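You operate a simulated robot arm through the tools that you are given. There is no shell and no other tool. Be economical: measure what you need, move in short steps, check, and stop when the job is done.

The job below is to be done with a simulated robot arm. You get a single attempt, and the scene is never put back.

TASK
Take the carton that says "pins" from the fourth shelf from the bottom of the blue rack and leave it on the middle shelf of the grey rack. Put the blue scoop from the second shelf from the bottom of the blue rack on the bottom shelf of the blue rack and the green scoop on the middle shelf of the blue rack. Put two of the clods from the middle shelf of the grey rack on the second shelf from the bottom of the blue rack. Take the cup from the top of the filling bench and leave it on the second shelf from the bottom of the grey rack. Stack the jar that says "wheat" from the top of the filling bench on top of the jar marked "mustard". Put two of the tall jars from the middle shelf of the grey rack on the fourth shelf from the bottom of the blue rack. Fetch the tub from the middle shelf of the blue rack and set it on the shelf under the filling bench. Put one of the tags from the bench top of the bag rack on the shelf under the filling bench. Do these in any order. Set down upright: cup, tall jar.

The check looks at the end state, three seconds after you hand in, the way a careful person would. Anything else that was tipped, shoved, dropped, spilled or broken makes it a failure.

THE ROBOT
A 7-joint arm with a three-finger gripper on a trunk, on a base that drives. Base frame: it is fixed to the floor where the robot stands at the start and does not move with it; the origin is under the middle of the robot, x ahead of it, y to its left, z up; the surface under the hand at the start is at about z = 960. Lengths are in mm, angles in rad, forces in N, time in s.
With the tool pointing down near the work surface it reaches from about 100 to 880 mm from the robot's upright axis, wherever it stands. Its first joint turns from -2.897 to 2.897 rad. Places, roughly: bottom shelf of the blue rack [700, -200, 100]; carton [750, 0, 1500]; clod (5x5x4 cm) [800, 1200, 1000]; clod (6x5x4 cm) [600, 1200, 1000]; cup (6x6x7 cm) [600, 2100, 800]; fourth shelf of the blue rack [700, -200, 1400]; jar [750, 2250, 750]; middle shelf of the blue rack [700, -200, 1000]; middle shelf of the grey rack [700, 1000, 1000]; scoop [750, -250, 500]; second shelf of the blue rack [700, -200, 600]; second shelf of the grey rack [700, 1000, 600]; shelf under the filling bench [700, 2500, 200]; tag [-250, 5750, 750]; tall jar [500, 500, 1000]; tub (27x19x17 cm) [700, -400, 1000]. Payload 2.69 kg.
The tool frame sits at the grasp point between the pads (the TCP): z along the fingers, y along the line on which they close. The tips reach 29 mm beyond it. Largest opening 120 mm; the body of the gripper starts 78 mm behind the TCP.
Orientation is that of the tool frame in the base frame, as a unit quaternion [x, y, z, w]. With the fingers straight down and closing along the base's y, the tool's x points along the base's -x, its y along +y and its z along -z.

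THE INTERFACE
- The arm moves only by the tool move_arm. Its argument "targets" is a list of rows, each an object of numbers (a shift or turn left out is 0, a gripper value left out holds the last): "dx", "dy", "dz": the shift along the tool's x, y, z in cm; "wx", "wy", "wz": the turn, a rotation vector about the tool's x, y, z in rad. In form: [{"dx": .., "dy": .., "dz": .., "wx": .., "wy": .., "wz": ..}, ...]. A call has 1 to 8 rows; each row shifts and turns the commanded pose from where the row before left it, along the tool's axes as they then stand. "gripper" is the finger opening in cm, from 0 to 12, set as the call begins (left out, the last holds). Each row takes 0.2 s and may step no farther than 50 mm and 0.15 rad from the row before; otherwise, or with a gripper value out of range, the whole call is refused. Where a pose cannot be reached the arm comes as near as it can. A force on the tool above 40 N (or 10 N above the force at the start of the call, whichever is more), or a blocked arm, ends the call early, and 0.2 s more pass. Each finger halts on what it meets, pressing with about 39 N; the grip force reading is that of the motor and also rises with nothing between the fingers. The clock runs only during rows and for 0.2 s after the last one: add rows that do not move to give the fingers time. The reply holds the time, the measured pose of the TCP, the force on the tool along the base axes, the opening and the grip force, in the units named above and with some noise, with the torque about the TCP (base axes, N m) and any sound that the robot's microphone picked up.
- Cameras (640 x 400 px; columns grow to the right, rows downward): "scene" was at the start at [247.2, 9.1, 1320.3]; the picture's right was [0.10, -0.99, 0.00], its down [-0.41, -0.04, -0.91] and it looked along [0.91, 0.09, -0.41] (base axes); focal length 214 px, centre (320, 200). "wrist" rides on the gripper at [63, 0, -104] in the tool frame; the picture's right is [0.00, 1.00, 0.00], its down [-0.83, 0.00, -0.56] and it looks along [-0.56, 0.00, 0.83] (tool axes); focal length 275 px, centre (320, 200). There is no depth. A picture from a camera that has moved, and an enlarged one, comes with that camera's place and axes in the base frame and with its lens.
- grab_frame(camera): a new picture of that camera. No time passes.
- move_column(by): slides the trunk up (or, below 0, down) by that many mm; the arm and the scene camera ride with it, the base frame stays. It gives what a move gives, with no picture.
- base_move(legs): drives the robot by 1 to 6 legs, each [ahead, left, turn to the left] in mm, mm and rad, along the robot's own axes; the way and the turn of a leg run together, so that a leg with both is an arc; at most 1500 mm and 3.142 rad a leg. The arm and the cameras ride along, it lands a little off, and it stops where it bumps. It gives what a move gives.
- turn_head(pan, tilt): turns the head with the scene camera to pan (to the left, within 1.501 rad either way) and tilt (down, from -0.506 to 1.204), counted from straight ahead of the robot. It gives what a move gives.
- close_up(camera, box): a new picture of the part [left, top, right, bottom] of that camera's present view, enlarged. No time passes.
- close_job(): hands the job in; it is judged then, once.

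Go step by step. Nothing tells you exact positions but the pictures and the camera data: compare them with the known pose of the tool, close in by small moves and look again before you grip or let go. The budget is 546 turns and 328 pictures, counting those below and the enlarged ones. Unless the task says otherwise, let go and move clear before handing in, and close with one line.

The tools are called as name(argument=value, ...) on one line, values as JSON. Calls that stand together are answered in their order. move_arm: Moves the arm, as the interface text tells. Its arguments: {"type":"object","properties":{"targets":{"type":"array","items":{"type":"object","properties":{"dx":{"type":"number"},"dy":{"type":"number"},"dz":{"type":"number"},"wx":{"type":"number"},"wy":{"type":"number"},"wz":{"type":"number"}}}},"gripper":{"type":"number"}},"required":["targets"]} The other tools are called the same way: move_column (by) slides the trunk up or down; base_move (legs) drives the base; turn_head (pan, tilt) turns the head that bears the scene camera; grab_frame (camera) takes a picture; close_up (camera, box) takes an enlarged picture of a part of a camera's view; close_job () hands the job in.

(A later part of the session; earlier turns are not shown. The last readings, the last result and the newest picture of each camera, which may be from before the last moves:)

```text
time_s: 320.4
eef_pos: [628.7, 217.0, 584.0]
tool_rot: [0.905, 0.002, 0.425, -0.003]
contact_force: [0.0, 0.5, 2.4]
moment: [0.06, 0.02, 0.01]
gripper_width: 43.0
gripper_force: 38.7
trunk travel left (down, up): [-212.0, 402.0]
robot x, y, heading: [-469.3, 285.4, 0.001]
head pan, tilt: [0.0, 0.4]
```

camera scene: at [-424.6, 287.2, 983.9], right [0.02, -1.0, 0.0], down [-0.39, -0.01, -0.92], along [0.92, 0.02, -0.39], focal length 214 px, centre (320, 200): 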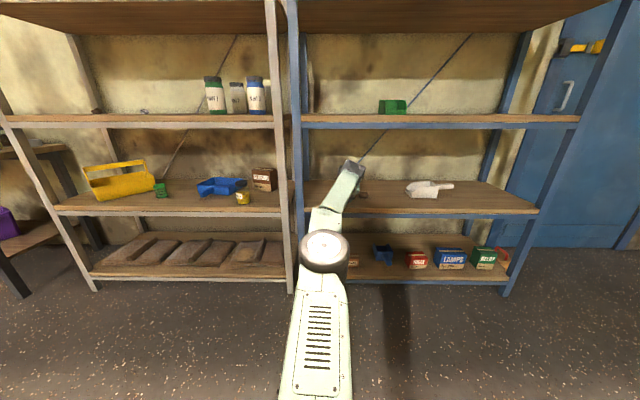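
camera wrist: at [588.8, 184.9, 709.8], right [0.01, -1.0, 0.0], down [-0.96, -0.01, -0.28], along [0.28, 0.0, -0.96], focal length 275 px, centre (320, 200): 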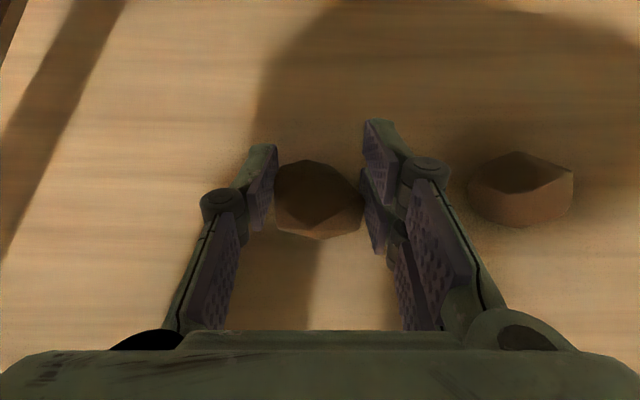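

move_arm(targets=[{}, {}, {}], gripper=7)

grab_frame(camera="wrist")

base_move(legs=[[-260, 0, 0]])

move_column(by=400)

grab_frame(camera="scene")

```text
time_s: 321.2
eef_pos: [627.5, 216.4, 584.0]
tool_rot: [0.906, 0.001, 0.422, -0.003]
contact_force: [0.1, 0.0, -1.0]
moment: [0.01, -0.03, 0.0]
gripper_width: 69.8
gripper_force: 0.0
trunk travel left (down, up): [-212.0, 402.0]
robot x, y, heading: [-467.8, 283.6, 0.002]
head pan, tilt: [0.0, 0.4]
```

```text
163 pictures are left
camera wrist: at [588.7, 215.4, 698.5], right [0.01, -1.0, 0.0], down [-0.96, -0.01, -0.28], along [0.28, 0.0, -0.96], focal length 275 px, centre (320, 200)
```

wrist: 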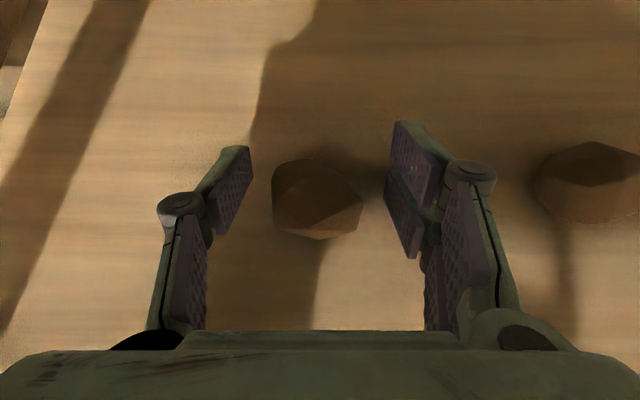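

```text
time_s: 323.1
eef_pos: [372.8, 214.4, 584.5]
tool_rot: [0.906, 0.002, 0.423, -0.004]
contact_force: [0.0, -0.5, 0.3]
moment: [-0.02, 0.01, -0.02]
gripper_width: 69.9
gripper_force: 0.1
trunk travel left (down, up): [-212.0, 402.0]
robot x, y, heading: [-728.0, 284.0, 0.002]
head pan, tilt: [0.0, 0.4]
```

```text
time_s: 326.9
eef_pos: [371.8, 215.6, 983.0]
tool_rot: [0.906, 0.001, 0.424, -0.003]
contact_force: [-0.2, -0.1, 0.0]
moment: [0.01, 0.01, -0.03]
gripper_width: 69.9
gripper_force: 0.0
trunk travel left (down, up): [-612.0, 2.0]
robot x, y, heading: [-725.6, 286.3, 0.001]
head pan, tilt: [0.0, 0.4]
```

```text
162 pictures are left
camera scene: at [-478.1, 284.9, 1383.8], right [0.0, -1.0, 0.0], down [-0.39, 0.0, -0.92], along [0.92, 0.0, -0.39], focal length 214 px, centre (320, 200)
```

scene: 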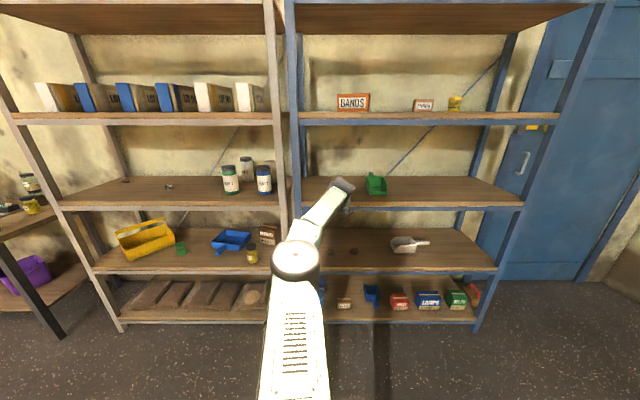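

Both clods are set on the blue second shelf. Next, PINS carton on the fourth shelf at ≈(700,-236). I'll pitch the hand nearly horizontal and raise it.

move_arm(targets=[{"wy": 0.15, "dz": -4.5}, {"wy": 0.15, "dz": -4.5}, {"wy": 0.14, "dz": -4.5}, {"dx": 3.4, "dz": -3.5}, {"dx": 3.4, "dz": -3.5}, {"dx": 3.4, "dz": -3.5}, {"dx": 3.4, "dz": -3.5}, {"dx": 3.4, "dz": -3.5}], gripper=12)

move_arm(targets=[{"dx": 4.2, "dz": -2}, {"dx": 4.2, "dz": -2}, {"dx": 4.2, "dz": -2}, {"dx": 4.2, "dz": -1.5}])

base_move(legs=[[0, -450, 0]])

grab_frame(camera="scene")

grab_frame(camera="wrist")

```text
time_s: 328.7
eef_pos: [129.6, 213.3, 1262.6]
tool_rot: [0.792, 0.0, 0.611, -0.004]
contact_force: [-0.2, -0.4, -0.3]
moment: [0.0, 0.02, 0.02]
gripper_width: 120.0
gripper_force: 0.0
trunk travel left (down, up): [-612.0, 2.0]
robot x, y, heading: [-726.2, 282.7, 0.005]
head pan, tilt: [0.0, 0.4]
```

```text
time_s: 329.7
eef_pos: [101.8, 211.7, 1447.2]
tool_rot: [0.792, 0.0, 0.611, -0.003]
contact_force: [-0.5, 0.2, 1.1]
moment: [0.02, 0.02, 0.0]
gripper_width: 120.0
gripper_force: 0.0
trunk travel left (down, up): [-612.0, 2.0]
robot x, y, heading: [-728.7, 282.4, -0.002]
head pan, tilt: [0.0, 0.4]
```

```text
time_s: 333.7
eef_pos: [105.7, -234.6, 1445.8]
tool_rot: [0.792, 0.003, 0.61, -0.006]
contact_force: [-0.1, 0.9, 0.9]
moment: [-0.02, 0.0, 0.04]
gripper_width: 120.2
gripper_force: 0.1
trunk travel left (down, up): [-612.0, 2.0]
robot x, y, heading: [-726.4, -168.5, 0.004]
head pan, tilt: [0.0, 0.4]
```

```text
161 pictures are left
camera scene: at [-476.3, -163.2, 1383.9], right [0.01, -1.0, 0.0], down [-0.39, 0.0, -0.92], along [0.92, 0.01, -0.39], focal length 214 px, centre (320, 200)
```

scene: 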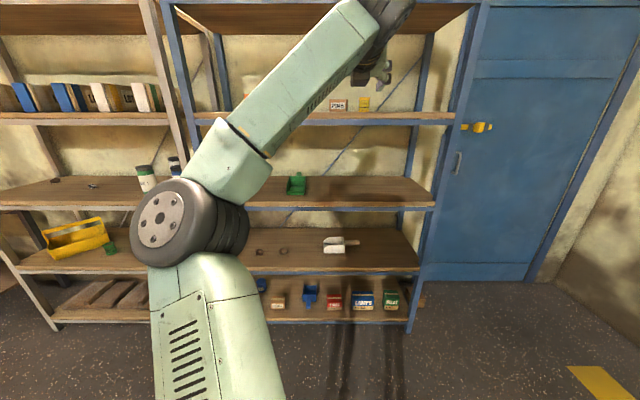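

```text
160 pictures are left
camera wrist: at [20.2, -237.0, 1533.1], right [0.01, -1.0, 0.0], down [-0.75, -0.01, -0.66], along [0.66, 0.01, -0.75], focal length 275 px, centre (320, 200)
```

wrist: 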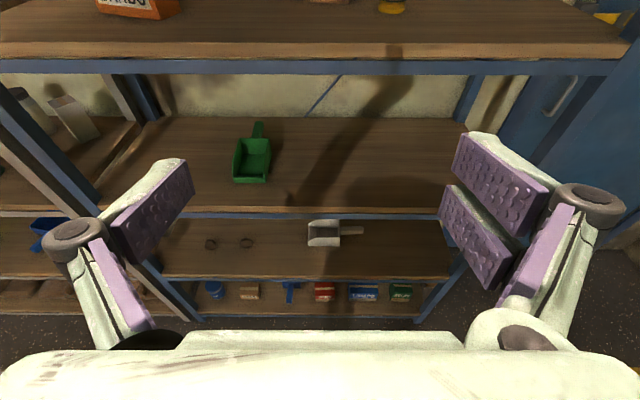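

base_move(legs=[[430, 0, 0]])

grab_frame(camera="wrist")

```text
time_s: 336.3
eef_pos: [521.2, -233.6, 1445.5]
tool_rot: [0.792, 0.002, 0.61, -0.005]
contact_force: [0.3, 0.2, -0.7]
moment: [0.0, -0.03, 0.01]
gripper_width: 120.1
gripper_force: 0.1
trunk travel left (down, up): [-612.0, 2.0]
robot x, y, heading: [-308.3, -163.2, 0.004]
head pan, tilt: [0.0, 0.4]
```

```text
159 pictures are left
camera wrist: at [436.5, -235.0, 1532.8], right [0.01, -1.0, 0.0], down [-0.75, -0.01, -0.66], along [0.66, 0.01, -0.75], focal length 275 px, centre (320, 200)
```

wrist: 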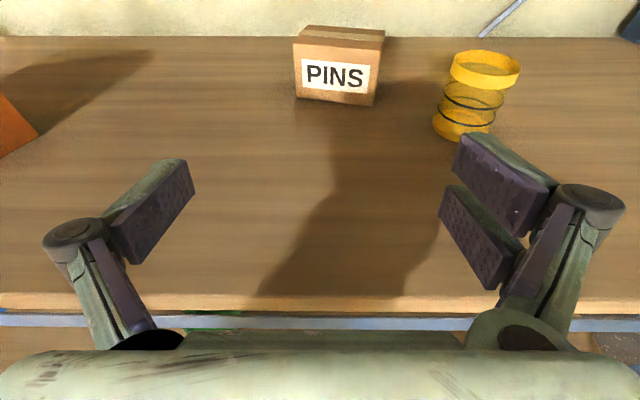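

The PINS carton (≈89×55×52 mm) is centred at ≈(755,-254), yawed about -0.19 rad. Align and lower in front of it.

move_arm(targets=[{"wx": -0.092, "wz": 0.024}, {"wx": -0.092, "wz": 0.024}, {"dy": -2.4, "dx": -2, "dz": 0.5}, {"dx": -2.2, "dz": 0.6}])

grab_frame(camera="wrist")

```text
time_s: 337.3
eef_pos: [524.0, -210.8, 1402.0]
tool_rot: [0.789, -0.074, 0.608, 0.054]
contact_force: [0.4, 0.2, -0.1]
moment: [0.01, 0.04, -0.01]
gripper_width: 120.0
gripper_force: 0.0
trunk travel left (down, up): [-612.0, 2.0]
robot x, y, heading: [-309.7, -163.2, 0.006]
head pan, tilt: [0.0, 0.4]
```

```text
158 pictures are left
camera wrist: at [440.9, -196.7, 1490.0], right [-0.18, -0.98, 0.0], down [-0.74, 0.14, -0.66], along [0.65, -0.12, -0.75], focal length 275 px, centre (320, 200)
```

wrist: 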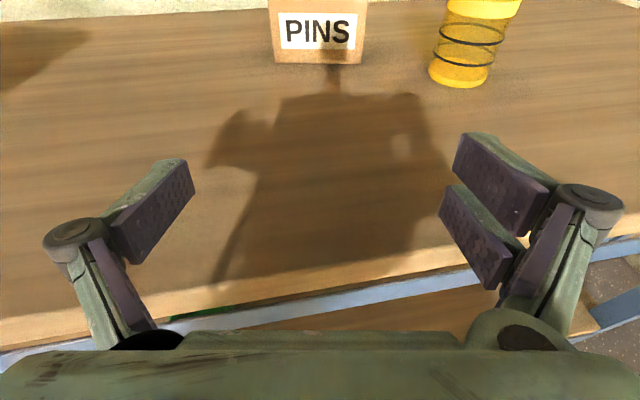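

base_move(legs=[[120, -23, 0]])

move_arm(targets=[{"dx": 0.9, "dz": 3.6}, {"dx": 0.9, "dz": 3.6}])

grab_frame(camera="wrist")

```text
time_s: 338.5
eef_pos: [645.4, -233.6, 1401.8]
tool_rot: [0.789, -0.073, 0.607, 0.053]
contact_force: [0.1, -0.4, -0.7]
moment: [-0.03, -0.04, -0.01]
gripper_width: 120.1
gripper_force: 0.1
trunk travel left (down, up): [-612.0, 2.0]
robot x, y, heading: [-190.4, -184.7, 0.007]
head pan, tilt: [0.0, 0.4]
```

```text
time_s: 339.1
eef_pos: [716.3, -246.8, 1398.9]
tool_rot: [0.789, -0.074, 0.608, 0.054]
contact_force: [0.1, -0.2, -0.6]
moment: [0.01, 0.01, -0.01]
gripper_width: 119.8
gripper_force: 0.1
trunk travel left (down, up): [-612.0, 2.0]
robot x, y, heading: [-187.5, -183.9, 0.01]
head pan, tilt: [0.0, 0.4]
```

```text
157 pictures are left
camera wrist: at [632.4, -232.3, 1487.0], right [-0.18, -0.98, 0.0], down [-0.74, 0.14, -0.66], along [0.65, -0.12, -0.75], focal length 275 px, centre (320, 200)
```

wrist: 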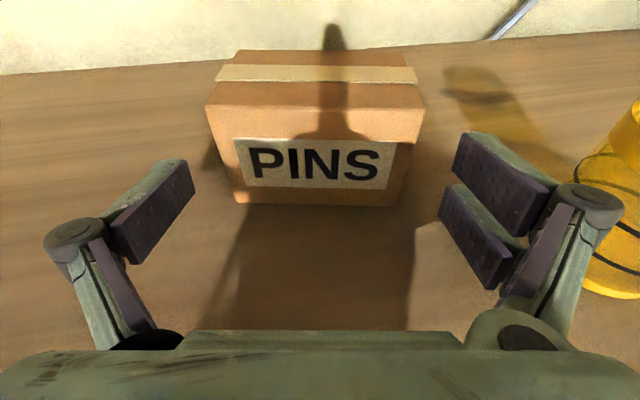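

move_arm(targets=[{"dx": 0.95, "dz": 3.6}, {}])

move_arm(targets=[{}, {}, {}, {}], gripper=5)

grab_frame(camera="wrist")

```text
time_s: 339.7
eef_pos: [748.4, -251.4, 1402.3]
tool_rot: [0.788, -0.074, 0.608, 0.054]
contact_force: [-1.0, 0.0, -0.1]
moment: [-0.02, 0.04, 0.02]
gripper_width: 120.0
gripper_force: 0.0
trunk travel left (down, up): [-612.0, 2.0]
robot x, y, heading: [-189.5, -183.0, 0.007]
head pan, tilt: [0.0, 0.4]
```

```text
time_s: 340.7
eef_pos: [749.1, -251.3, 1402.9]
tool_rot: [0.789, -0.073, 0.608, 0.053]
contact_force: [0.1, 0.4, 1.0]
moment: [0.13, -0.01, 0.03]
gripper_width: 90.0
gripper_force: 37.9
trunk travel left (down, up): [-612.0, 2.0]
robot x, y, heading: [-192.4, -185.8, 0.004]
head pan, tilt: [0.0, 0.4]
```

```text
156 pictures are left
camera wrist: at [666.0, -237.2, 1489.3], right [-0.18, -0.98, 0.0], down [-0.74, 0.14, -0.66], along [0.65, -0.12, -0.75], focal length 275 px, centre (320, 200)
```

wrist: 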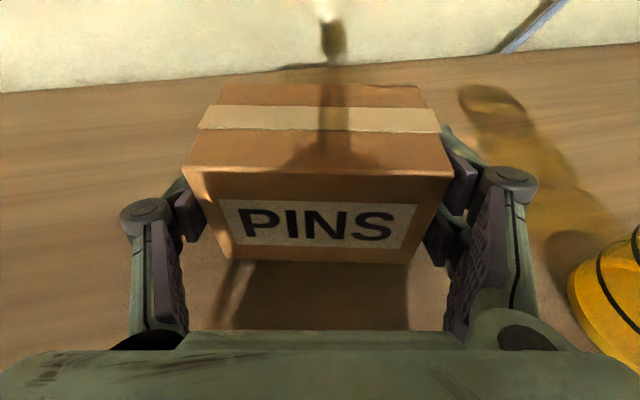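

Carton gripped at 90 mm. Lift, back out and carry it to the grey rack.

move_arm(targets=[{"dx": 1.9, "dz": -0.5}, {"dx": 1.9, "dz": -0.5}])

base_move(legs=[[-430, 0, 0], [0, 800, 0], [0, 740, 0]])

move_column(by=-390)

turn_head(pan=-0.1, tilt=0.3)

grab_frame(camera="scene")

grab_frame(camera="wrist")

```text
time_s: 341.3
eef_pos: [750.4, -250.4, 1440.5]
tool_rot: [0.79, -0.074, 0.607, 0.053]
contact_force: [0.5, 0.3, -2.3]
moment: [0.02, 0.02, -0.01]
gripper_width: 89.9
gripper_force: 39.4
trunk travel left (down, up): [-612.0, 2.0]
robot x, y, heading: [-187.6, -187.4, 0.01]
head pan, tilt: [0.0, 0.4]
```

```text
time_s: 355.9
eef_pos: [300.1, 1277.6, 1440.9]
tool_rot: [0.789, -0.075, 0.607, 0.055]
contact_force: [-0.1, 0.5, -2.8]
moment: [-0.02, 0.02, 0.0]
gripper_width: 89.8
gripper_force: 38.9
trunk travel left (down, up): [-612.0, 2.0]
robot x, y, heading: [-640.4, 1346.7, 0.002]
head pan, tilt: [0.0, 0.4]
```

```text
time_s: 359.7
eef_pos: [298.1, 1275.9, 1050.7]
tool_rot: [0.789, -0.075, 0.608, 0.055]
contact_force: [-0.2, -0.1, -3.4]
moment: [0.01, 0.05, 0.01]
gripper_width: 89.7
gripper_force: 39.0
trunk travel left (down, up): [-222.0, 392.0]
robot x, y, heading: [-638.3, 1348.3, 0.003]
head pan, tilt: [0.0, 0.4]
```

```text
time_s: 360.3
eef_pos: [300.2, 1277.1, 1050.6]
tool_rot: [0.789, -0.075, 0.608, 0.055]
contact_force: [-0.5, 0.8, -3.4]
moment: [0.01, 0.01, -0.01]
gripper_width: 89.9
gripper_force: 38.9
trunk travel left (down, up): [-222.0, 392.0]
robot x, y, heading: [-640.2, 1345.7, 0.0]
head pan, tilt: [-0.099, 0.3]
```

```text
155 pictures are left
camera scene: at [-391.6, 1337.8, 1003.0], right [-0.1, -1.0, 0.0], down [-0.29, 0.03, -0.96], along [0.95, -0.09, -0.3], focal length 214 px, centre (320, 200)
```

scene: 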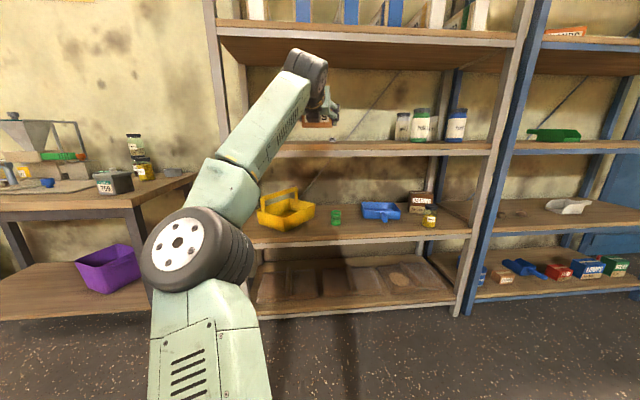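

```text
154 pictures are left
camera wrist: at [216.3, 1292.0, 1137.7], right [-0.18, -0.98, 0.0], down [-0.74, 0.14, -0.66], along [0.65, -0.12, -0.75], focal length 275 px, centre (320, 200)
```

wrist: 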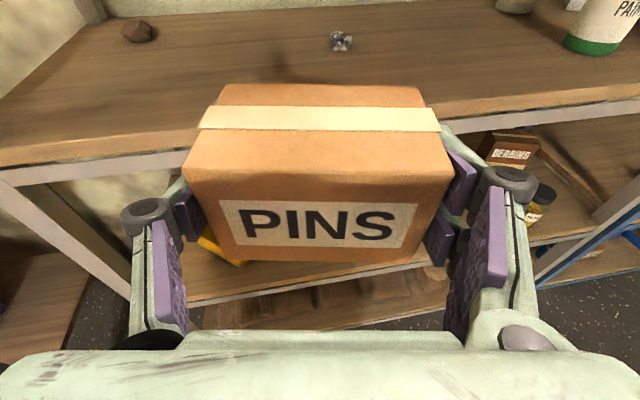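

base_move(legs=[[335, 15, 0]])

move_arm(targets=[{"dx": -2.4, "dz": 0.63}, {"dx": -2.4, "dz": 0.63}])

grab_frame(camera="wrist")

```text
time_s: 362.5
eef_pos: [634.6, 1308.8, 1050.3]
tool_rot: [0.789, -0.069, 0.608, 0.05]
contact_force: [-0.8, 0.5, -3.5]
moment: [0.01, 0.01, -0.03]
gripper_width: 89.6
gripper_force: 39.1
trunk travel left (down, up): [-222.0, 392.0]
robot x, y, heading: [-305.9, 1363.1, 0.014]
head pan, tilt: [-0.099, 0.3]
```

```text
time_s: 363.1
eef_pos: [633.3, 1309.9, 1000.6]
tool_rot: [0.79, -0.069, 0.607, 0.05]
contact_force: [0.4, -0.6, -3.3]
moment: [0.04, 0.02, 0.03]
gripper_width: 89.8
gripper_force: 38.6
trunk travel left (down, up): [-222.0, 392.0]
robot x, y, heading: [-309.4, 1362.8, 0.016]
head pan, tilt: [-0.099, 0.3]
```

```text
153 pictures are left
camera wrist: at [549.9, 1322.1, 1088.0], right [-0.17, -0.99, 0.0], down [-0.74, 0.13, -0.66], along [0.65, -0.11, -0.75], focal length 275 px, centre (320, 200)
```

wrist: 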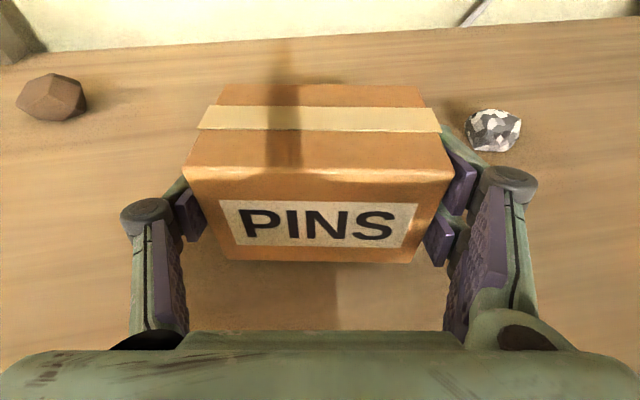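

Clear of the pyrite and clod. Lower to contact.

move_arm(targets=[{"dx": -0.6, "dz": 0.16}, {"dx": -0.3, "dz": 0.08}, {"dx": -0.2, "dz": 0.05}])

```text
time_s: 363.9
eef_pos: [634.5, 1308.9, 992.8]
tool_rot: [0.787, -0.069, 0.611, 0.05]
contact_force: [4.5, 1.3, 9.7]
moment: [-0.1, 0.18, -0.01]
gripper_width: 89.7
gripper_force: 38.5
trunk travel left (down, up): [-222.0, 392.0]
robot x, y, heading: [-308.7, 1363.7, 0.018]
head pan, tilt: [-0.099, 0.3]
```

move_arm(targets=[{"dx": 0.15}, {}, {}, {}], gripper=12)

move_arm(targets=[{"dz": -4.5}, {"dz": -4.5}])

grab_frame(camera="wrist")

```text
time_s: 364.9
eef_pos: [635.0, 1307.8, 990.8]
tool_rot: [0.79, -0.069, 0.608, 0.05]
contact_force: [0.3, 0.1, -0.2]
moment: [-0.02, 0.03, -0.01]
gripper_width: 120.3
gripper_force: 0.2
trunk travel left (down, up): [-222.0, 392.0]
robot x, y, heading: [-307.7, 1362.5, 0.015]
head pan, tilt: [-0.099, 0.3]
```

```text
time_s: 365.5
eef_pos: [547.5, 1324.0, 1013.7]
tool_rot: [0.79, -0.069, 0.607, 0.05]
contact_force: [-0.2, -0.1, -0.7]
moment: [-0.03, -0.01, 0.06]
gripper_width: 119.9
gripper_force: 0.0
trunk travel left (down, up): [-222.0, 392.0]
robot x, y, heading: [-309.1, 1362.9, 0.02]
head pan, tilt: [-0.099, 0.3]
```

```text
152 pictures are left
camera wrist: at [463.8, 1338.1, 1101.6], right [-0.17, -0.99, 0.0], down [-0.74, 0.13, -0.66], along [0.65, -0.11, -0.75], focal length 275 px, centre (320, 200)
```

wrist: 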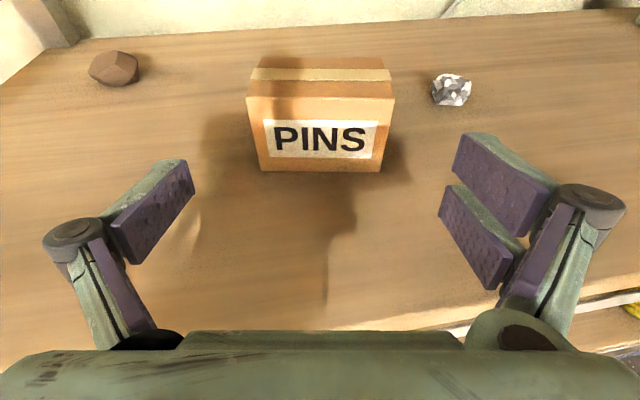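

PINS carton is on the grey middle shelf. Next the green-lidded tall jar near (657,762): back out, un-yaw, shift right.

base_move(legs=[[-260, 0, -0.018], [0, -545, 0]])

move_arm(targets=[{"wx": 0.085, "wz": -0.022}, {"wx": 0.085, "wz": -0.022}, {"dx": 2.9, "dz": -0.75}])

grab_frame(camera="wrist")

grab_frame(camera="scene")

```text
time_s: 371.7
eef_pos: [293.3, 773.4, 1014.8]
tool_rot: [0.789, -0.075, 0.608, 0.054]
contact_force: [-0.5, -0.5, 0.4]
moment: [-0.01, -0.02, -0.02]
gripper_width: 119.9
gripper_force: 0.0
trunk travel left (down, up): [-222.0, 392.0]
robot x, y, heading: [-563.8, 827.0, -0.002]
head pan, tilt: [-0.099, 0.3]
```

```text
time_s: 372.5
eef_pos: [294.3, 771.7, 1046.4]
tool_rot: [0.792, -0.005, 0.611, 0.0]
contact_force: [-0.1, 0.9, -0.3]
moment: [0.02, 0.03, -0.02]
gripper_width: 120.0
gripper_force: 0.0
trunk travel left (down, up): [-222.0, 392.0]
robot x, y, heading: [-560.2, 824.8, 0.0]
head pan, tilt: [-0.099, 0.3]
```

```text
151 pictures are left
camera wrist: at [208.8, 771.8, 1132.7], right [-0.01, -1.0, 0.0], down [-0.75, 0.01, -0.66], along [0.66, 0.0, -0.75], focal length 275 px, centre (320, 200)
```

wrist: 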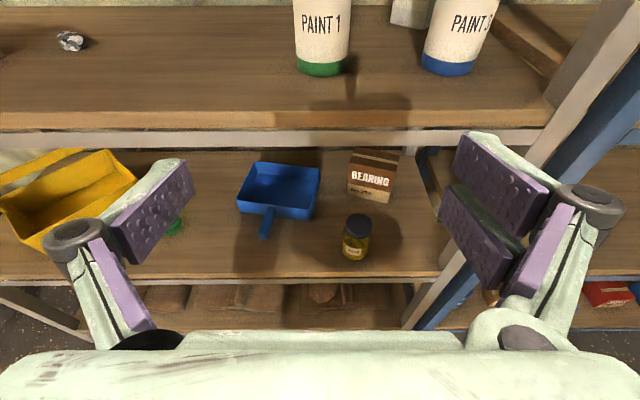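

```text
150 pictures are left
camera scene: at [-312.5, 815.3, 1003.1], right [-0.1, -1.0, 0.0], down [-0.29, 0.03, -0.96], along [0.95, -0.09, -0.3], focal length 214 px, centre (320, 200)
```

scene: 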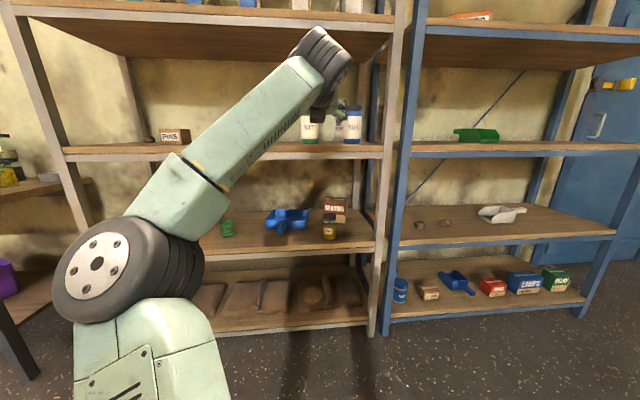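

base_move(legs=[[230, 0, 0]])

grab_frame(camera="wrist")

```text
time_s: 374.2
eef_pos: [524.3, 771.2, 1046.3]
tool_rot: [0.793, -0.006, 0.61, 0.001]
contact_force: [-0.2, -0.3, 0.8]
moment: [0.0, 0.03, -0.02]
gripper_width: 120.2
gripper_force: 0.1
trunk travel left (down, up): [-222.0, 392.0]
robot x, y, heading: [-327.1, 822.5, 0.006]
head pan, tilt: [-0.099, 0.3]
```

```text
149 pictures are left
camera wrist: at [439.5, 771.7, 1132.9], right [-0.01, -1.0, 0.0], down [-0.75, 0.01, -0.66], along [0.66, -0.01, -0.75], focal length 275 px, centre (320, 200)
```

wrist: 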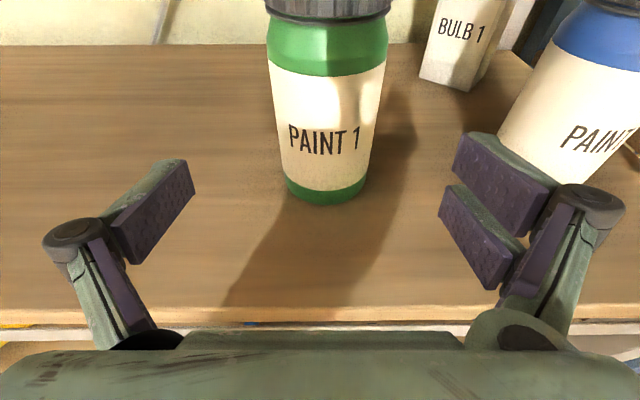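

move_arm(targets=[{"dx": 0.87, "dy": 0.25, "dz": 3.3}, {"dx": 0.87, "dy": 0.25, "dz": 3.3}, {"dx": 0.87, "dz": 3.3}])

grab_frame(camera="wrist")

```text
time_s: 375.0
eef_pos: [628.2, 765.6, 1044.9]
tool_rot: [0.792, -0.005, 0.61, 0.0]
contact_force: [-0.5, 0.0, -0.1]
moment: [-0.03, 0.02, -0.02]
gripper_width: 119.8
gripper_force: 0.0
trunk travel left (down, up): [-222.0, 392.0]
robot x, y, heading: [-327.6, 822.3, 0.004]
head pan, tilt: [-0.099, 0.3]
```

```text
148 pictures are left
camera wrist: at [542.7, 765.7, 1132.3], right [-0.01, -1.0, 0.0], down [-0.75, 0.01, -0.66], along [0.66, 0.0, -0.75], focal length 275 px, centre (320, 200)
```

wrist: 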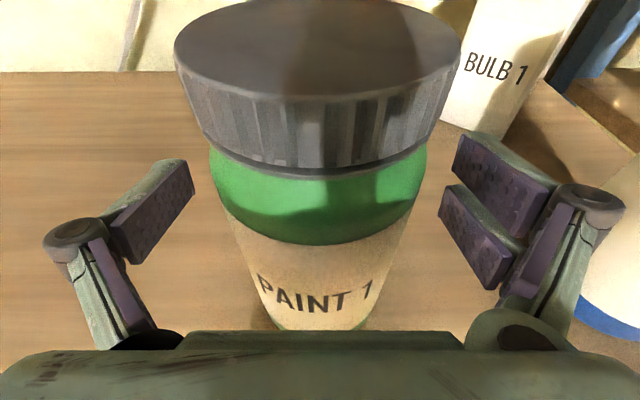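

Jar is centred between the fingers; close.

move_arm(targets=[{}, {}, {}, {}, {}], gripper=4)

move_arm(targets=[{"dx": 1.5, "dz": -0.4}, {"dx": 2, "dz": -0.5}, {}])

grab_frame(camera="scene")

```text
time_s: 376.2
eef_pos: [627.2, 765.1, 1045.0]
tool_rot: [0.792, -0.006, 0.611, 0.002]
contact_force: [0.2, 0.8, 1.0]
moment: [0.01, 0.02, 0.02]
gripper_width: 69.8
gripper_force: 34.6
trunk travel left (down, up): [-222.0, 392.0]
robot x, y, heading: [-330.9, 826.9, 0.001]
head pan, tilt: [-0.099, 0.3]
```

```text
time_s: 377.0
eef_pos: [627.6, 764.7, 1080.2]
tool_rot: [0.793, -0.006, 0.61, 0.001]
contact_force: [1.0, 0.1, -6.4]
moment: [-0.01, -0.03, 0.04]
gripper_width: 70.2
gripper_force: 39.1
trunk travel left (down, up): [-222.0, 392.0]
robot x, y, heading: [-332.3, 824.6, -0.001]
head pan, tilt: [-0.099, 0.3]
```

```text
147 pictures are left
camera scene: at [-81.2, 815.4, 1003.0], right [-0.1, -1.0, 0.0], down [-0.29, 0.03, -0.96], along [0.95, -0.09, -0.3], focal length 214 px, centre (320, 200)
```

scene: 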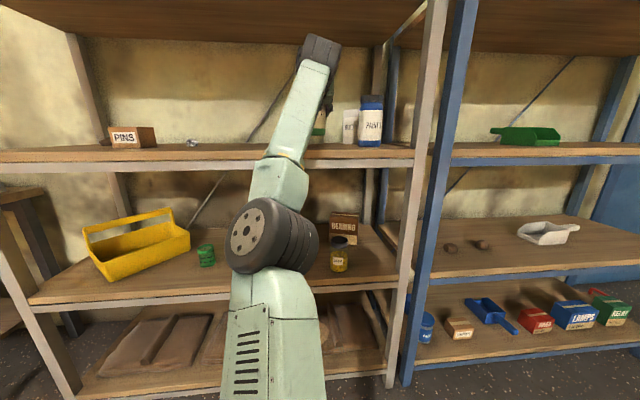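

Jar lifted upright (6.4 N). Back out, raise, and drive to the blue rack's fourth shelf near y≈-100.

base_move(legs=[[-340, 0, 0]])

move_column(by=390)

move_arm(targets=[{"dx": 2.5, "dz": -0.65}])

base_move(legs=[[0, -860, 0]])

turn_head(pan=0.0, tilt=0.1)

grab_frame(camera="scene")

grab_frame(camera="wrist")

```text
time_s: 379.2
eef_pos: [293.7, 767.1, 1080.6]
tool_rot: [0.792, -0.005, 0.61, 0.0]
contact_force: [0.2, 0.5, -6.5]
moment: [0.03, -0.06, -0.01]
gripper_width: 69.7
gripper_force: 39.1
trunk travel left (down, up): [-222.0, 392.0]
robot x, y, heading: [-666.0, 828.2, 0.004]
head pan, tilt: [-0.099, 0.3]
```

```text
time_s: 382.9
eef_pos: [294.4, 766.6, 1471.4]
tool_rot: [0.792, -0.006, 0.61, 0.001]
contact_force: [-0.4, 0.4, -6.6]
moment: [-0.01, -0.07, 0.0]
gripper_width: 69.6
gripper_force: 38.9
trunk travel left (down, up): [-612.0, 2.0]
robot x, y, heading: [-665.7, 824.4, 0.003]
head pan, tilt: [-0.099, 0.3]
```

```text
time_s: 383.4
eef_pos: [288.6, 766.4, 1487.3]
tool_rot: [0.793, -0.006, 0.609, 0.0]
contact_force: [-0.5, -0.4, -5.6]
moment: [-0.02, -0.05, -0.05]
gripper_width: 69.8
gripper_force: 39.2
out of reach, approached as far as the arm can: row 1
trunk travel left (down, up): [-612.0, 2.0]
robot x, y, heading: [-666.4, 823.5, 0.004]
head pan, tilt: [-0.099, 0.3]
```

```text
time_s: 390.3
eef_pos: [282.7, -95.1, 1488.9]
tool_rot: [0.791, -0.013, 0.611, 0.006]
contact_force: [-0.5, -0.6, -5.7]
moment: [-0.02, -0.04, 0.0]
gripper_width: 70.2
gripper_force: 39.0
trunk travel left (down, up): [-612.0, 2.0]
robot x, y, heading: [-669.1, -24.4, -0.013]
head pan, tilt: [-0.099, 0.3]
```

```text
time_s: 391.0
eef_pos: [283.0, -94.1, 1488.3]
tool_rot: [0.792, -0.012, 0.61, 0.006]
contact_force: [-0.1, 0.0, -6.1]
moment: [0.01, -0.08, -0.03]
gripper_width: 69.8
gripper_force: 39.2
trunk travel left (down, up): [-612.0, 2.0]
robot x, y, heading: [-668.3, -21.9, -0.013]
head pan, tilt: [0.0, 0.099]
```

```text
146 pictures are left
camera scene: at [-419.7, -24.1, 1411.6], right [-0.01, -1.0, 0.0], down [-0.1, 0.0, -0.99], along [0.99, -0.01, -0.1], focal length 214 px, centre (320, 200)
```

scene: 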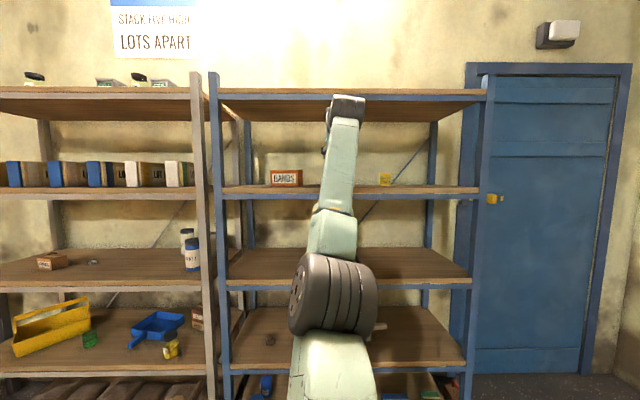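

```text
145 pictures are left
camera wrist: at [197.9, -92.5, 1575.1], right [-0.02, -1.0, 0.0], down [-0.75, 0.02, -0.66], along [0.66, -0.02, -0.75], focal length 275 px, centre (320, 200)
```

wrist: 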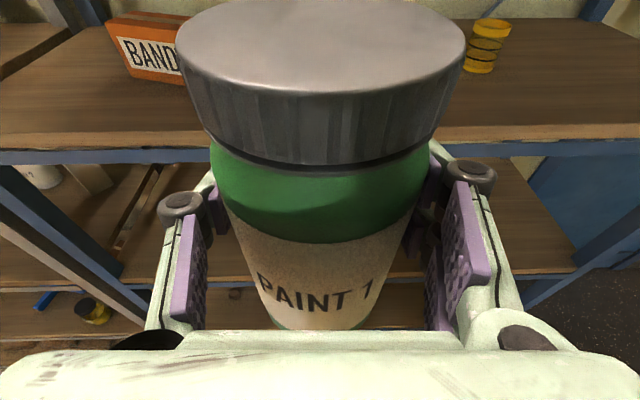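

base_move(legs=[[350, 0, 0.013]])

move_arm(targets=[{"dx": -1.4, "dz": 0.36}, {"dx": -0.8, "dz": 0.2}])

grab_frame(camera="scene")

```text
time_s: 393.3
eef_pos: [639.9, -74.9, 1487.9]
tool_rot: [0.792, -0.004, 0.61, -0.001]
contact_force: [0.4, 0.1, -7.1]
moment: [0.0, -0.08, 0.0]
gripper_width: 69.9
gripper_force: 39.6
trunk travel left (down, up): [-612.0, 2.0]
robot x, y, heading: [-314.3, -21.9, 0.006]
head pan, tilt: [0.0, 0.099]
```

```text
time_s: 393.9
eef_pos: [639.7, -73.5, 1464.6]
tool_rot: [0.792, -0.004, 0.61, -0.001]
contact_force: [0.2, 0.5, -5.3]
moment: [0.04, -0.05, 0.04]
gripper_width: 69.7
gripper_force: 39.0
trunk travel left (down, up): [-612.0, 2.0]
robot x, y, heading: [-316.6, -17.6, 0.006]
head pan, tilt: [0.0, 0.099]
```

```text
144 pictures are left
camera scene: at [-65.4, -20.1, 1411.7], right [0.01, -1.0, 0.0], down [-0.1, 0.0, -0.99], along [0.99, 0.01, -0.1], focal length 214 px, centre (320, 200)
```

scene: 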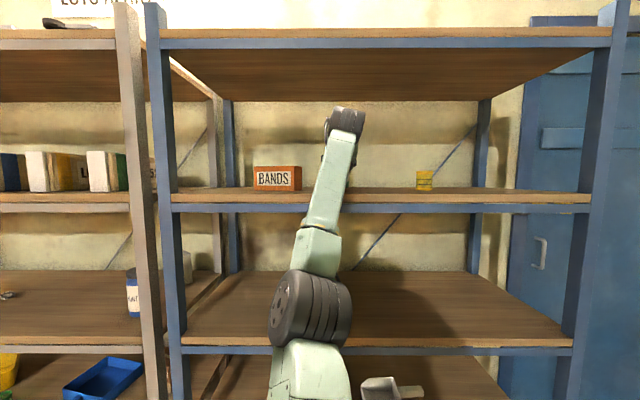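

move_arm(targets=[{"dx": -0.3, "dz": 0.08}, {"dx": -0.25, "dz": 0.06}])

move_arm(targets=[{"dx": -0.2, "dz": 0.05}, {"dx": -0.2, "dz": 0.05}])

```text
time_s: 394.5
eef_pos: [639.1, -73.5, 1460.0]
tool_rot: [0.793, -0.004, 0.61, 0.0]
contact_force: [-0.3, 0.6, -5.8]
moment: [0.01, -0.05, 0.01]
gripper_width: 69.6
gripper_force: 39.2
trunk travel left (down, up): [-612.0, 2.0]
robot x, y, heading: [-311.6, -21.4, 0.008]
head pan, tilt: [0.0, 0.099]
```

```text
time_s: 395.1
eef_pos: [639.3, -74.1, 1455.5]
tool_rot: [0.792, -0.003, 0.61, -0.001]
contact_force: [-0.9, -0.6, -5.3]
moment: [-0.01, -0.03, -0.04]
gripper_width: 69.9
gripper_force: 39.1
trunk travel left (down, up): [-612.0, 2.0]
robot x, y, heading: [-314.0, -20.4, 0.008]
head pan, tilt: [0.0, 0.099]
```

move_arm(targets=[{"dx": -0.2, "dz": 0.05}, {"dx": -0.2, "dz": 0.05}])

move_arm(targets=[{"dx": -0.2, "dz": 0.05}])

```text
time_s: 395.7
eef_pos: [637.0, -72.8, 1454.2]
tool_rot: [0.79, -0.003, 0.613, -0.001]
contact_force: [6.4, 1.0, 9.6]
moment: [-0.21, -0.05, 0.06]
gripper_width: 69.7
gripper_force: 39.1
trunk travel left (down, up): [-612.0, 2.0]
robot x, y, heading: [-316.1, -17.9, 0.005]
head pan, tilt: [0.0, 0.099]
```

```text
time_s: 396.1
eef_pos: [635.3, -73.6, 1455.4]
tool_rot: [0.789, -0.004, 0.614, -0.001]
contact_force: [10.6, 1.9, 25.0]
moment: [-0.34, -0.01, 0.16]
gripper_width: 69.7
gripper_force: 38.4
trunk travel left (down, up): [-612.0, 2.0]
robot x, y, heading: [-314.8, -23.0, 0.003]
head pan, tilt: [0.0, 0.099]
```

move_arm(targets=[{"dx": 0.35, "dz": -0.08}, {}])

move_arm(targets=[{}, {}, {}, {}], gripper=12)

grab_frame(camera="wrist")

```text
time_s: 396.7
eef_pos: [636.8, -73.3, 1454.1]
tool_rot: [0.792, -0.004, 0.61, 0.0]
contact_force: [-1.8, 2.7, 9.5]
moment: [-0.23, 0.29, -0.09]
gripper_width: 69.9
gripper_force: 39.2
trunk travel left (down, up): [-612.0, 2.0]
robot x, y, heading: [-314.0, -23.6, 0.003]
head pan, tilt: [0.0, 0.099]
```

```text
time_s: 397.7
eef_pos: [637.3, -73.7, 1453.5]
tool_rot: [0.792, -0.003, 0.611, -0.001]
contact_force: [0.1, 1.0, 0.1]
moment: [-0.01, 0.03, -0.04]
gripper_width: 120.2
gripper_force: 0.0
trunk travel left (down, up): [-612.0, 2.0]
robot x, y, heading: [-311.9, -20.7, 0.005]
head pan, tilt: [0.0, 0.099]
```

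```text
143 pictures are left
camera wrist: at [552.5, -75.0, 1540.9], right [0.0, -1.0, 0.0], down [-0.75, 0.0, -0.66], along [0.66, 0.0, -0.75], focal length 275 px, centre (320, 200)
```

wrist: 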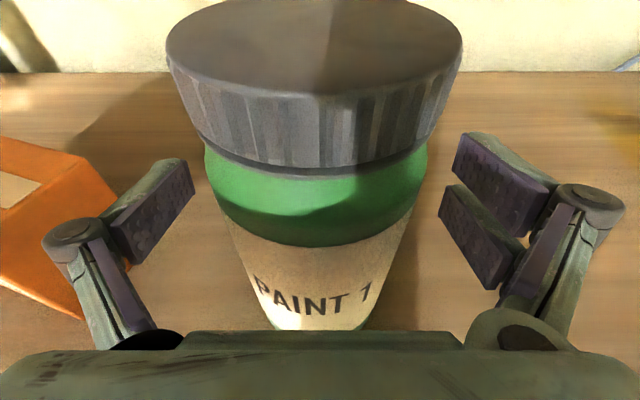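

Jar 1 stands on the fourth shelf. Back out and go for the blue PAINT jar near (632,592).

base_move(legs=[[-345, 0, 0], [0, 655, 0]])

move_column(by=-400)

grab_frame(camera="wrist")

grab_frame(camera="scene")

```text
time_s: 405.2
eef_pos: [288.2, 597.3, 1454.8]
tool_rot: [0.792, -0.004, 0.611, 0.0]
contact_force: [-0.5, -0.2, -0.3]
moment: [-0.02, 0.03, -0.01]
gripper_width: 119.9
gripper_force: 0.0
trunk travel left (down, up): [-612.0, 2.0]
robot x, y, heading: [-663.5, 653.3, 0.004]
head pan, tilt: [0.0, 0.099]
```

```text
time_s: 409.1
eef_pos: [286.0, 598.3, 1054.8]
tool_rot: [0.792, -0.003, 0.611, -0.001]
contact_force: [0.5, 0.8, 0.6]
moment: [0.0, 0.03, -0.03]
gripper_width: 120.1
gripper_force: 0.1
trunk travel left (down, up): [-212.0, 402.0]
robot x, y, heading: [-664.7, 650.6, 0.009]
head pan, tilt: [0.0, 0.099]
```

```text
142 pictures are left
camera wrist: at [202.2, 597.3, 1141.1], right [0.0, -1.0, 0.0], down [-0.75, 0.0, -0.66], along [0.66, 0.0, -0.75], focal length 275 px, centre (320, 200)
```

wrist: 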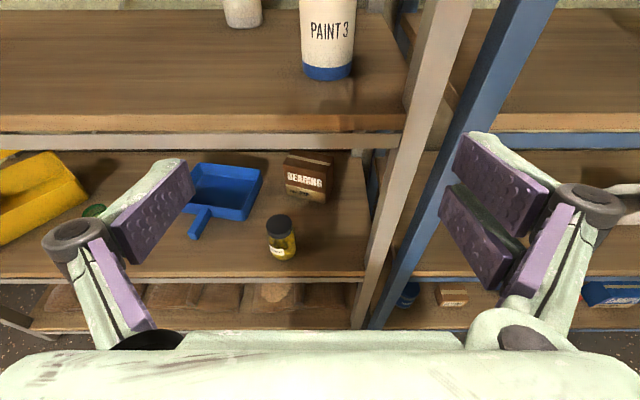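

```text
141 pictures are left
camera scene: at [-416.2, 652.5, 1011.9], right [0.01, -1.0, 0.0], down [-0.1, 0.0, -1.0], along [0.99, 0.01, -0.1], focal length 214 px, centre (320, 200)
```

scene: 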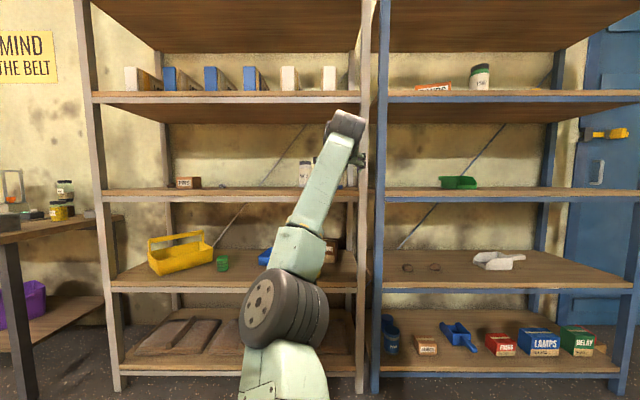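

base_move(legs=[[225, 5, -0.005]])

grab_frame(camera="wrist")

```text
time_s: 410.8
eef_pos: [504.7, 591.9, 1054.2]
tool_rot: [0.792, -0.009, 0.61, 0.003]
contact_force: [-0.2, -0.5, -0.4]
moment: [0.01, 0.0, -0.03]
gripper_width: 120.1
gripper_force: 0.1
trunk travel left (down, up): [-212.0, 402.0]
robot x, y, heading: [-446.9, 654.2, -0.005]
head pan, tilt: [0.0, 0.099]
```

```text
140 pictures are left
camera wrist: at [419.5, 592.4, 1141.2], right [-0.02, -1.0, 0.0], down [-0.75, 0.01, -0.66], along [0.66, -0.01, -0.75], focal length 275 px, centre (320, 200)
```

wrist: 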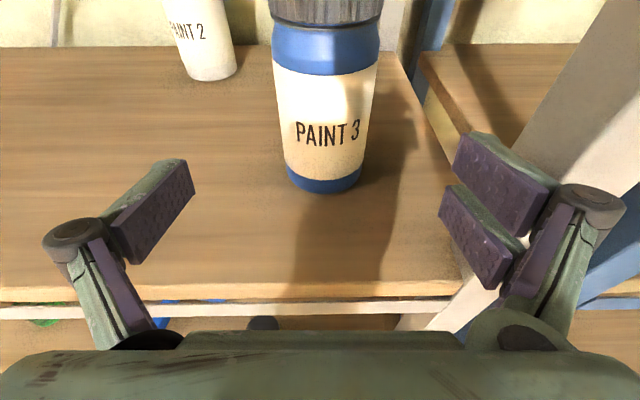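

move_arm(targets=[{"dx": 1.03, "dy": 0.1, "dz": 3.9}, {"dx": 1.03, "dy": 0.2, "dz": 3.9}, {"dx": 1.03, "dy": 0.2, "dz": 3.9}])

grab_frame(camera="wrist")

```text
time_s: 411.6
eef_pos: [568.6, 587.5, 1025.4]
tool_rot: [0.792, -0.008, 0.61, 0.002]
contact_force: [0.7, 0.1, 0.5]
moment: [0.0, -0.04, -0.01]
gripper_width: 119.6
gripper_force: 0.1
out of reach, approached as far as the arm can: row 1, 2, 3
trunk travel left (down, up): [-212.0, 402.0]
robot x, y, heading: [-444.8, 654.3, -0.003]
head pan, tilt: [0.0, 0.099]
```

```text
139 pictures are left
camera wrist: at [484.3, 588.6, 1112.2], right [-0.02, -1.0, 0.0], down [-0.75, 0.01, -0.66], along [0.66, -0.01, -0.75], focal length 275 px, centre (320, 200)
```

wrist: 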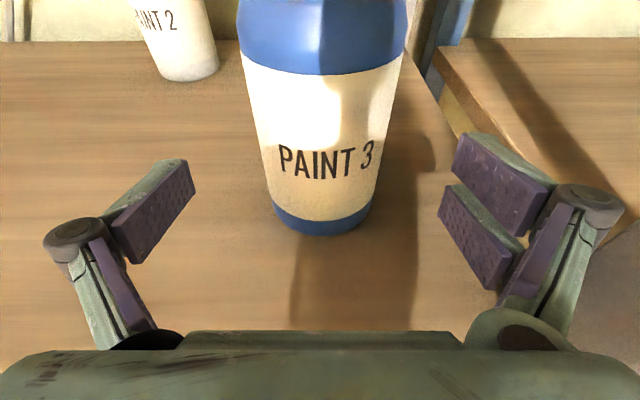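

base_move(legs=[[60, 0, 0.003]])

move_arm(targets=[{"dx": 1.5, "dz": -0.5}, {}])

grab_frame(camera="wrist")

```text
time_s: 412.5
eef_pos: [628.5, 590.5, 1026.9]
tool_rot: [0.791, -0.007, 0.611, 0.002]
contact_force: [-0.7, -0.1, -0.3]
moment: [-0.04, 0.01, 0.06]
gripper_width: 120.1
gripper_force: 0.2
trunk travel left (down, up): [-212.0, 402.0]
robot x, y, heading: [-387.1, 654.3, -0.002]
head pan, tilt: [0.0, 0.099]
```

```text
time_s: 413.1
eef_pos: [624.8, 590.5, 1032.7]
tool_rot: [0.792, -0.007, 0.611, 0.002]
contact_force: [-0.8, 0.0, -0.9]
moment: [-0.01, 0.03, -0.02]
gripper_width: 120.0
gripper_force: 0.0
out of reach, approached as far as the arm can: row 1
trunk travel left (down, up): [-212.0, 402.0]
robot x, y, heading: [-384.5, 654.8, -0.008]
head pan, tilt: [0.0, 0.099]
```

```text
138 pictures are left
camera wrist: at [539.8, 591.2, 1119.2], right [-0.01, -1.0, 0.0], down [-0.75, 0.01, -0.66], along [0.66, -0.01, -0.75], focal length 275 px, centre (320, 200)
```

wrist: 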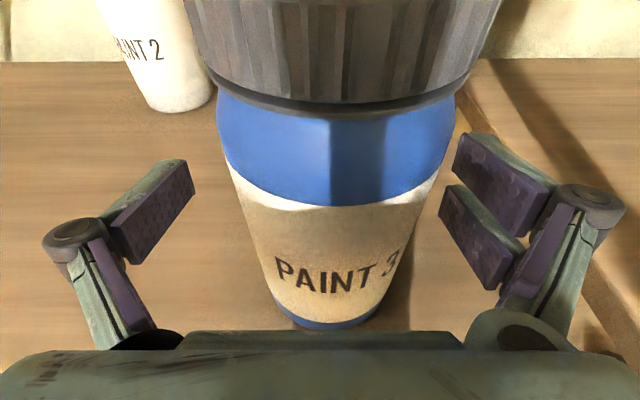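

move_arm(targets=[{}, {}, {}, {}, {}], gripper=4)

move_column(by=25)

grab_frame(camera="wrist")

```text
time_s: 414.3
eef_pos: [624.4, 591.0, 1033.1]
tool_rot: [0.791, -0.007, 0.611, 0.003]
contact_force: [-0.7, -3.2, 1.6]
moment: [-0.32, -0.02, -0.03]
gripper_width: 70.1
gripper_force: 33.8
trunk travel left (down, up): [-212.0, 402.0]
robot x, y, heading: [-381.9, 652.0, -0.002]
head pan, tilt: [0.0, 0.099]
```

```text
time_s: 415.0
eef_pos: [626.7, 590.2, 1055.5]
tool_rot: [0.793, -0.008, 0.609, 0.002]
contact_force: [0.6, -0.3, -5.7]
moment: [-0.01, -0.05, 0.0]
gripper_width: 69.8
gripper_force: 38.7
trunk travel left (down, up): [-237.0, 377.0]
robot x, y, heading: [-381.3, 657.7, -0.005]
head pan, tilt: [0.0, 0.099]
```

```text
137 pictures are left
camera wrist: at [540.9, 591.5, 1142.8], right [-0.01, -1.0, 0.0], down [-0.75, 0.01, -0.66], along [0.66, -0.01, -0.75], focal length 275 px, centre (320, 200)
```

wrist: 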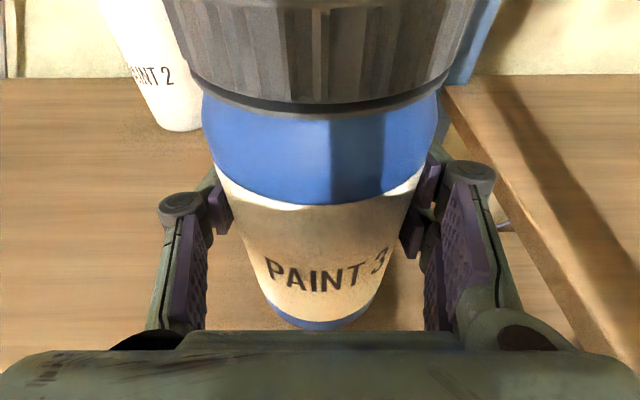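

base_move(legs=[[-330, 0, 0]])

move_column(by=375)

move_arm(targets=[{"dx": 2.5, "dz": -3.5}, {"dx": 2.5, "dz": -3.5}, {"dx": 2.5, "dz": -3.5}])

base_move(legs=[[0, -795, 0]])

grab_frame(camera="wrist")

grab_frame(camera="scene")

```text
time_s: 417.2
eef_pos: [295.0, 594.4, 1056.0]
tool_rot: [0.792, -0.006, 0.61, 0.001]
contact_force: [-0.2, -0.1, -5.8]
moment: [0.02, -0.01, -0.01]
gripper_width: 69.5
gripper_force: 38.9
trunk travel left (down, up): [-237.0, 377.0]
robot x, y, heading: [-715.2, 657.9, 0.001]
head pan, tilt: [0.0, 0.099]
```

```text
time_s: 420.9
eef_pos: [295.5, 595.2, 1430.9]
tool_rot: [0.792, -0.006, 0.61, 0.001]
contact_force: [0.0, -0.1, -6.3]
moment: [-0.04, 0.01, 0.01]
gripper_width: 69.9
gripper_force: 39.0
trunk travel left (down, up): [-612.0, 2.0]
robot x, y, heading: [-717.3, 657.4, -0.001]
head pan, tilt: [0.0, 0.099]
```

```text
time_s: 421.6
eef_pos: [197.8, 595.8, 1512.4]
tool_rot: [0.791, -0.005, 0.611, 0.001]
contact_force: [-0.4, 0.3, -5.7]
moment: [0.01, -0.06, -0.01]
gripper_width: 69.9
gripper_force: 39.1
out of reach, approached as far as the arm can: row 2, 3
trunk travel left (down, up): [-612.0, 2.0]
robot x, y, heading: [-716.8, 657.5, 0.006]
head pan, tilt: [0.0, 0.099]
```

```text
time_s: 428.2
eef_pos: [211.3, -175.8, 1511.4]
tool_rot: [0.791, 0.003, 0.612, -0.006]
contact_force: [0.9, 0.5, -6.2]
moment: [-0.05, -0.01, 0.01]
gripper_width: 69.7
gripper_force: 38.9
trunk travel left (down, up): [-612.0, 2.0]
robot x, y, heading: [-706.3, -136.5, 0.024]
head pan, tilt: [0.0, 0.099]
```

```text
136 pictures are left
camera wrist: at [126.1, -177.3, 1598.3], right [0.01, -1.0, 0.0], down [-0.75, -0.01, -0.66], along [0.66, 0.01, -0.75], focal length 275 px, centre (320, 200)
```

wrist: 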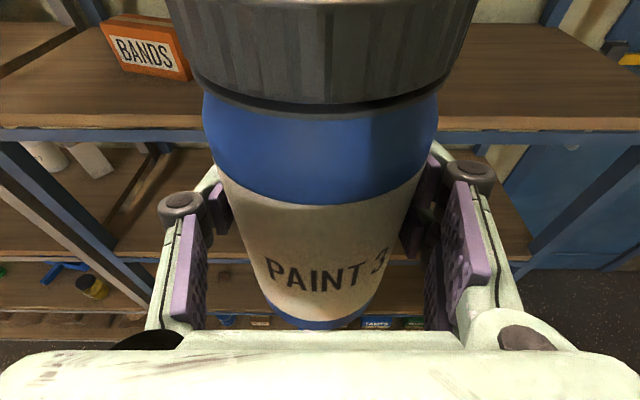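

```text
135 pictures are left
camera scene: at [-457.8, -129.1, 1411.7], right [0.02, -1.0, 0.0], down [-0.1, 0.0, -0.99], along [0.99, 0.02, -0.1], focal length 214 px, centre (320, 200)
```

scene: 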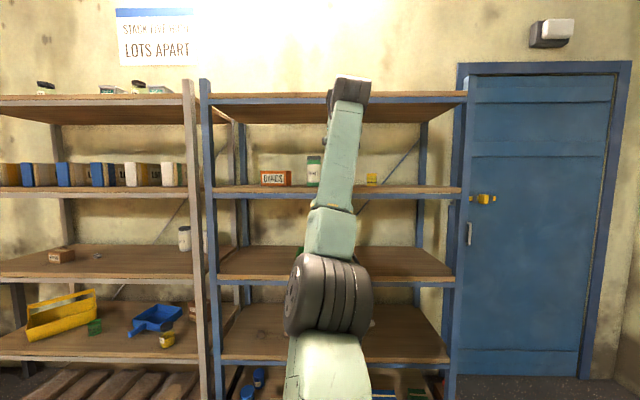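

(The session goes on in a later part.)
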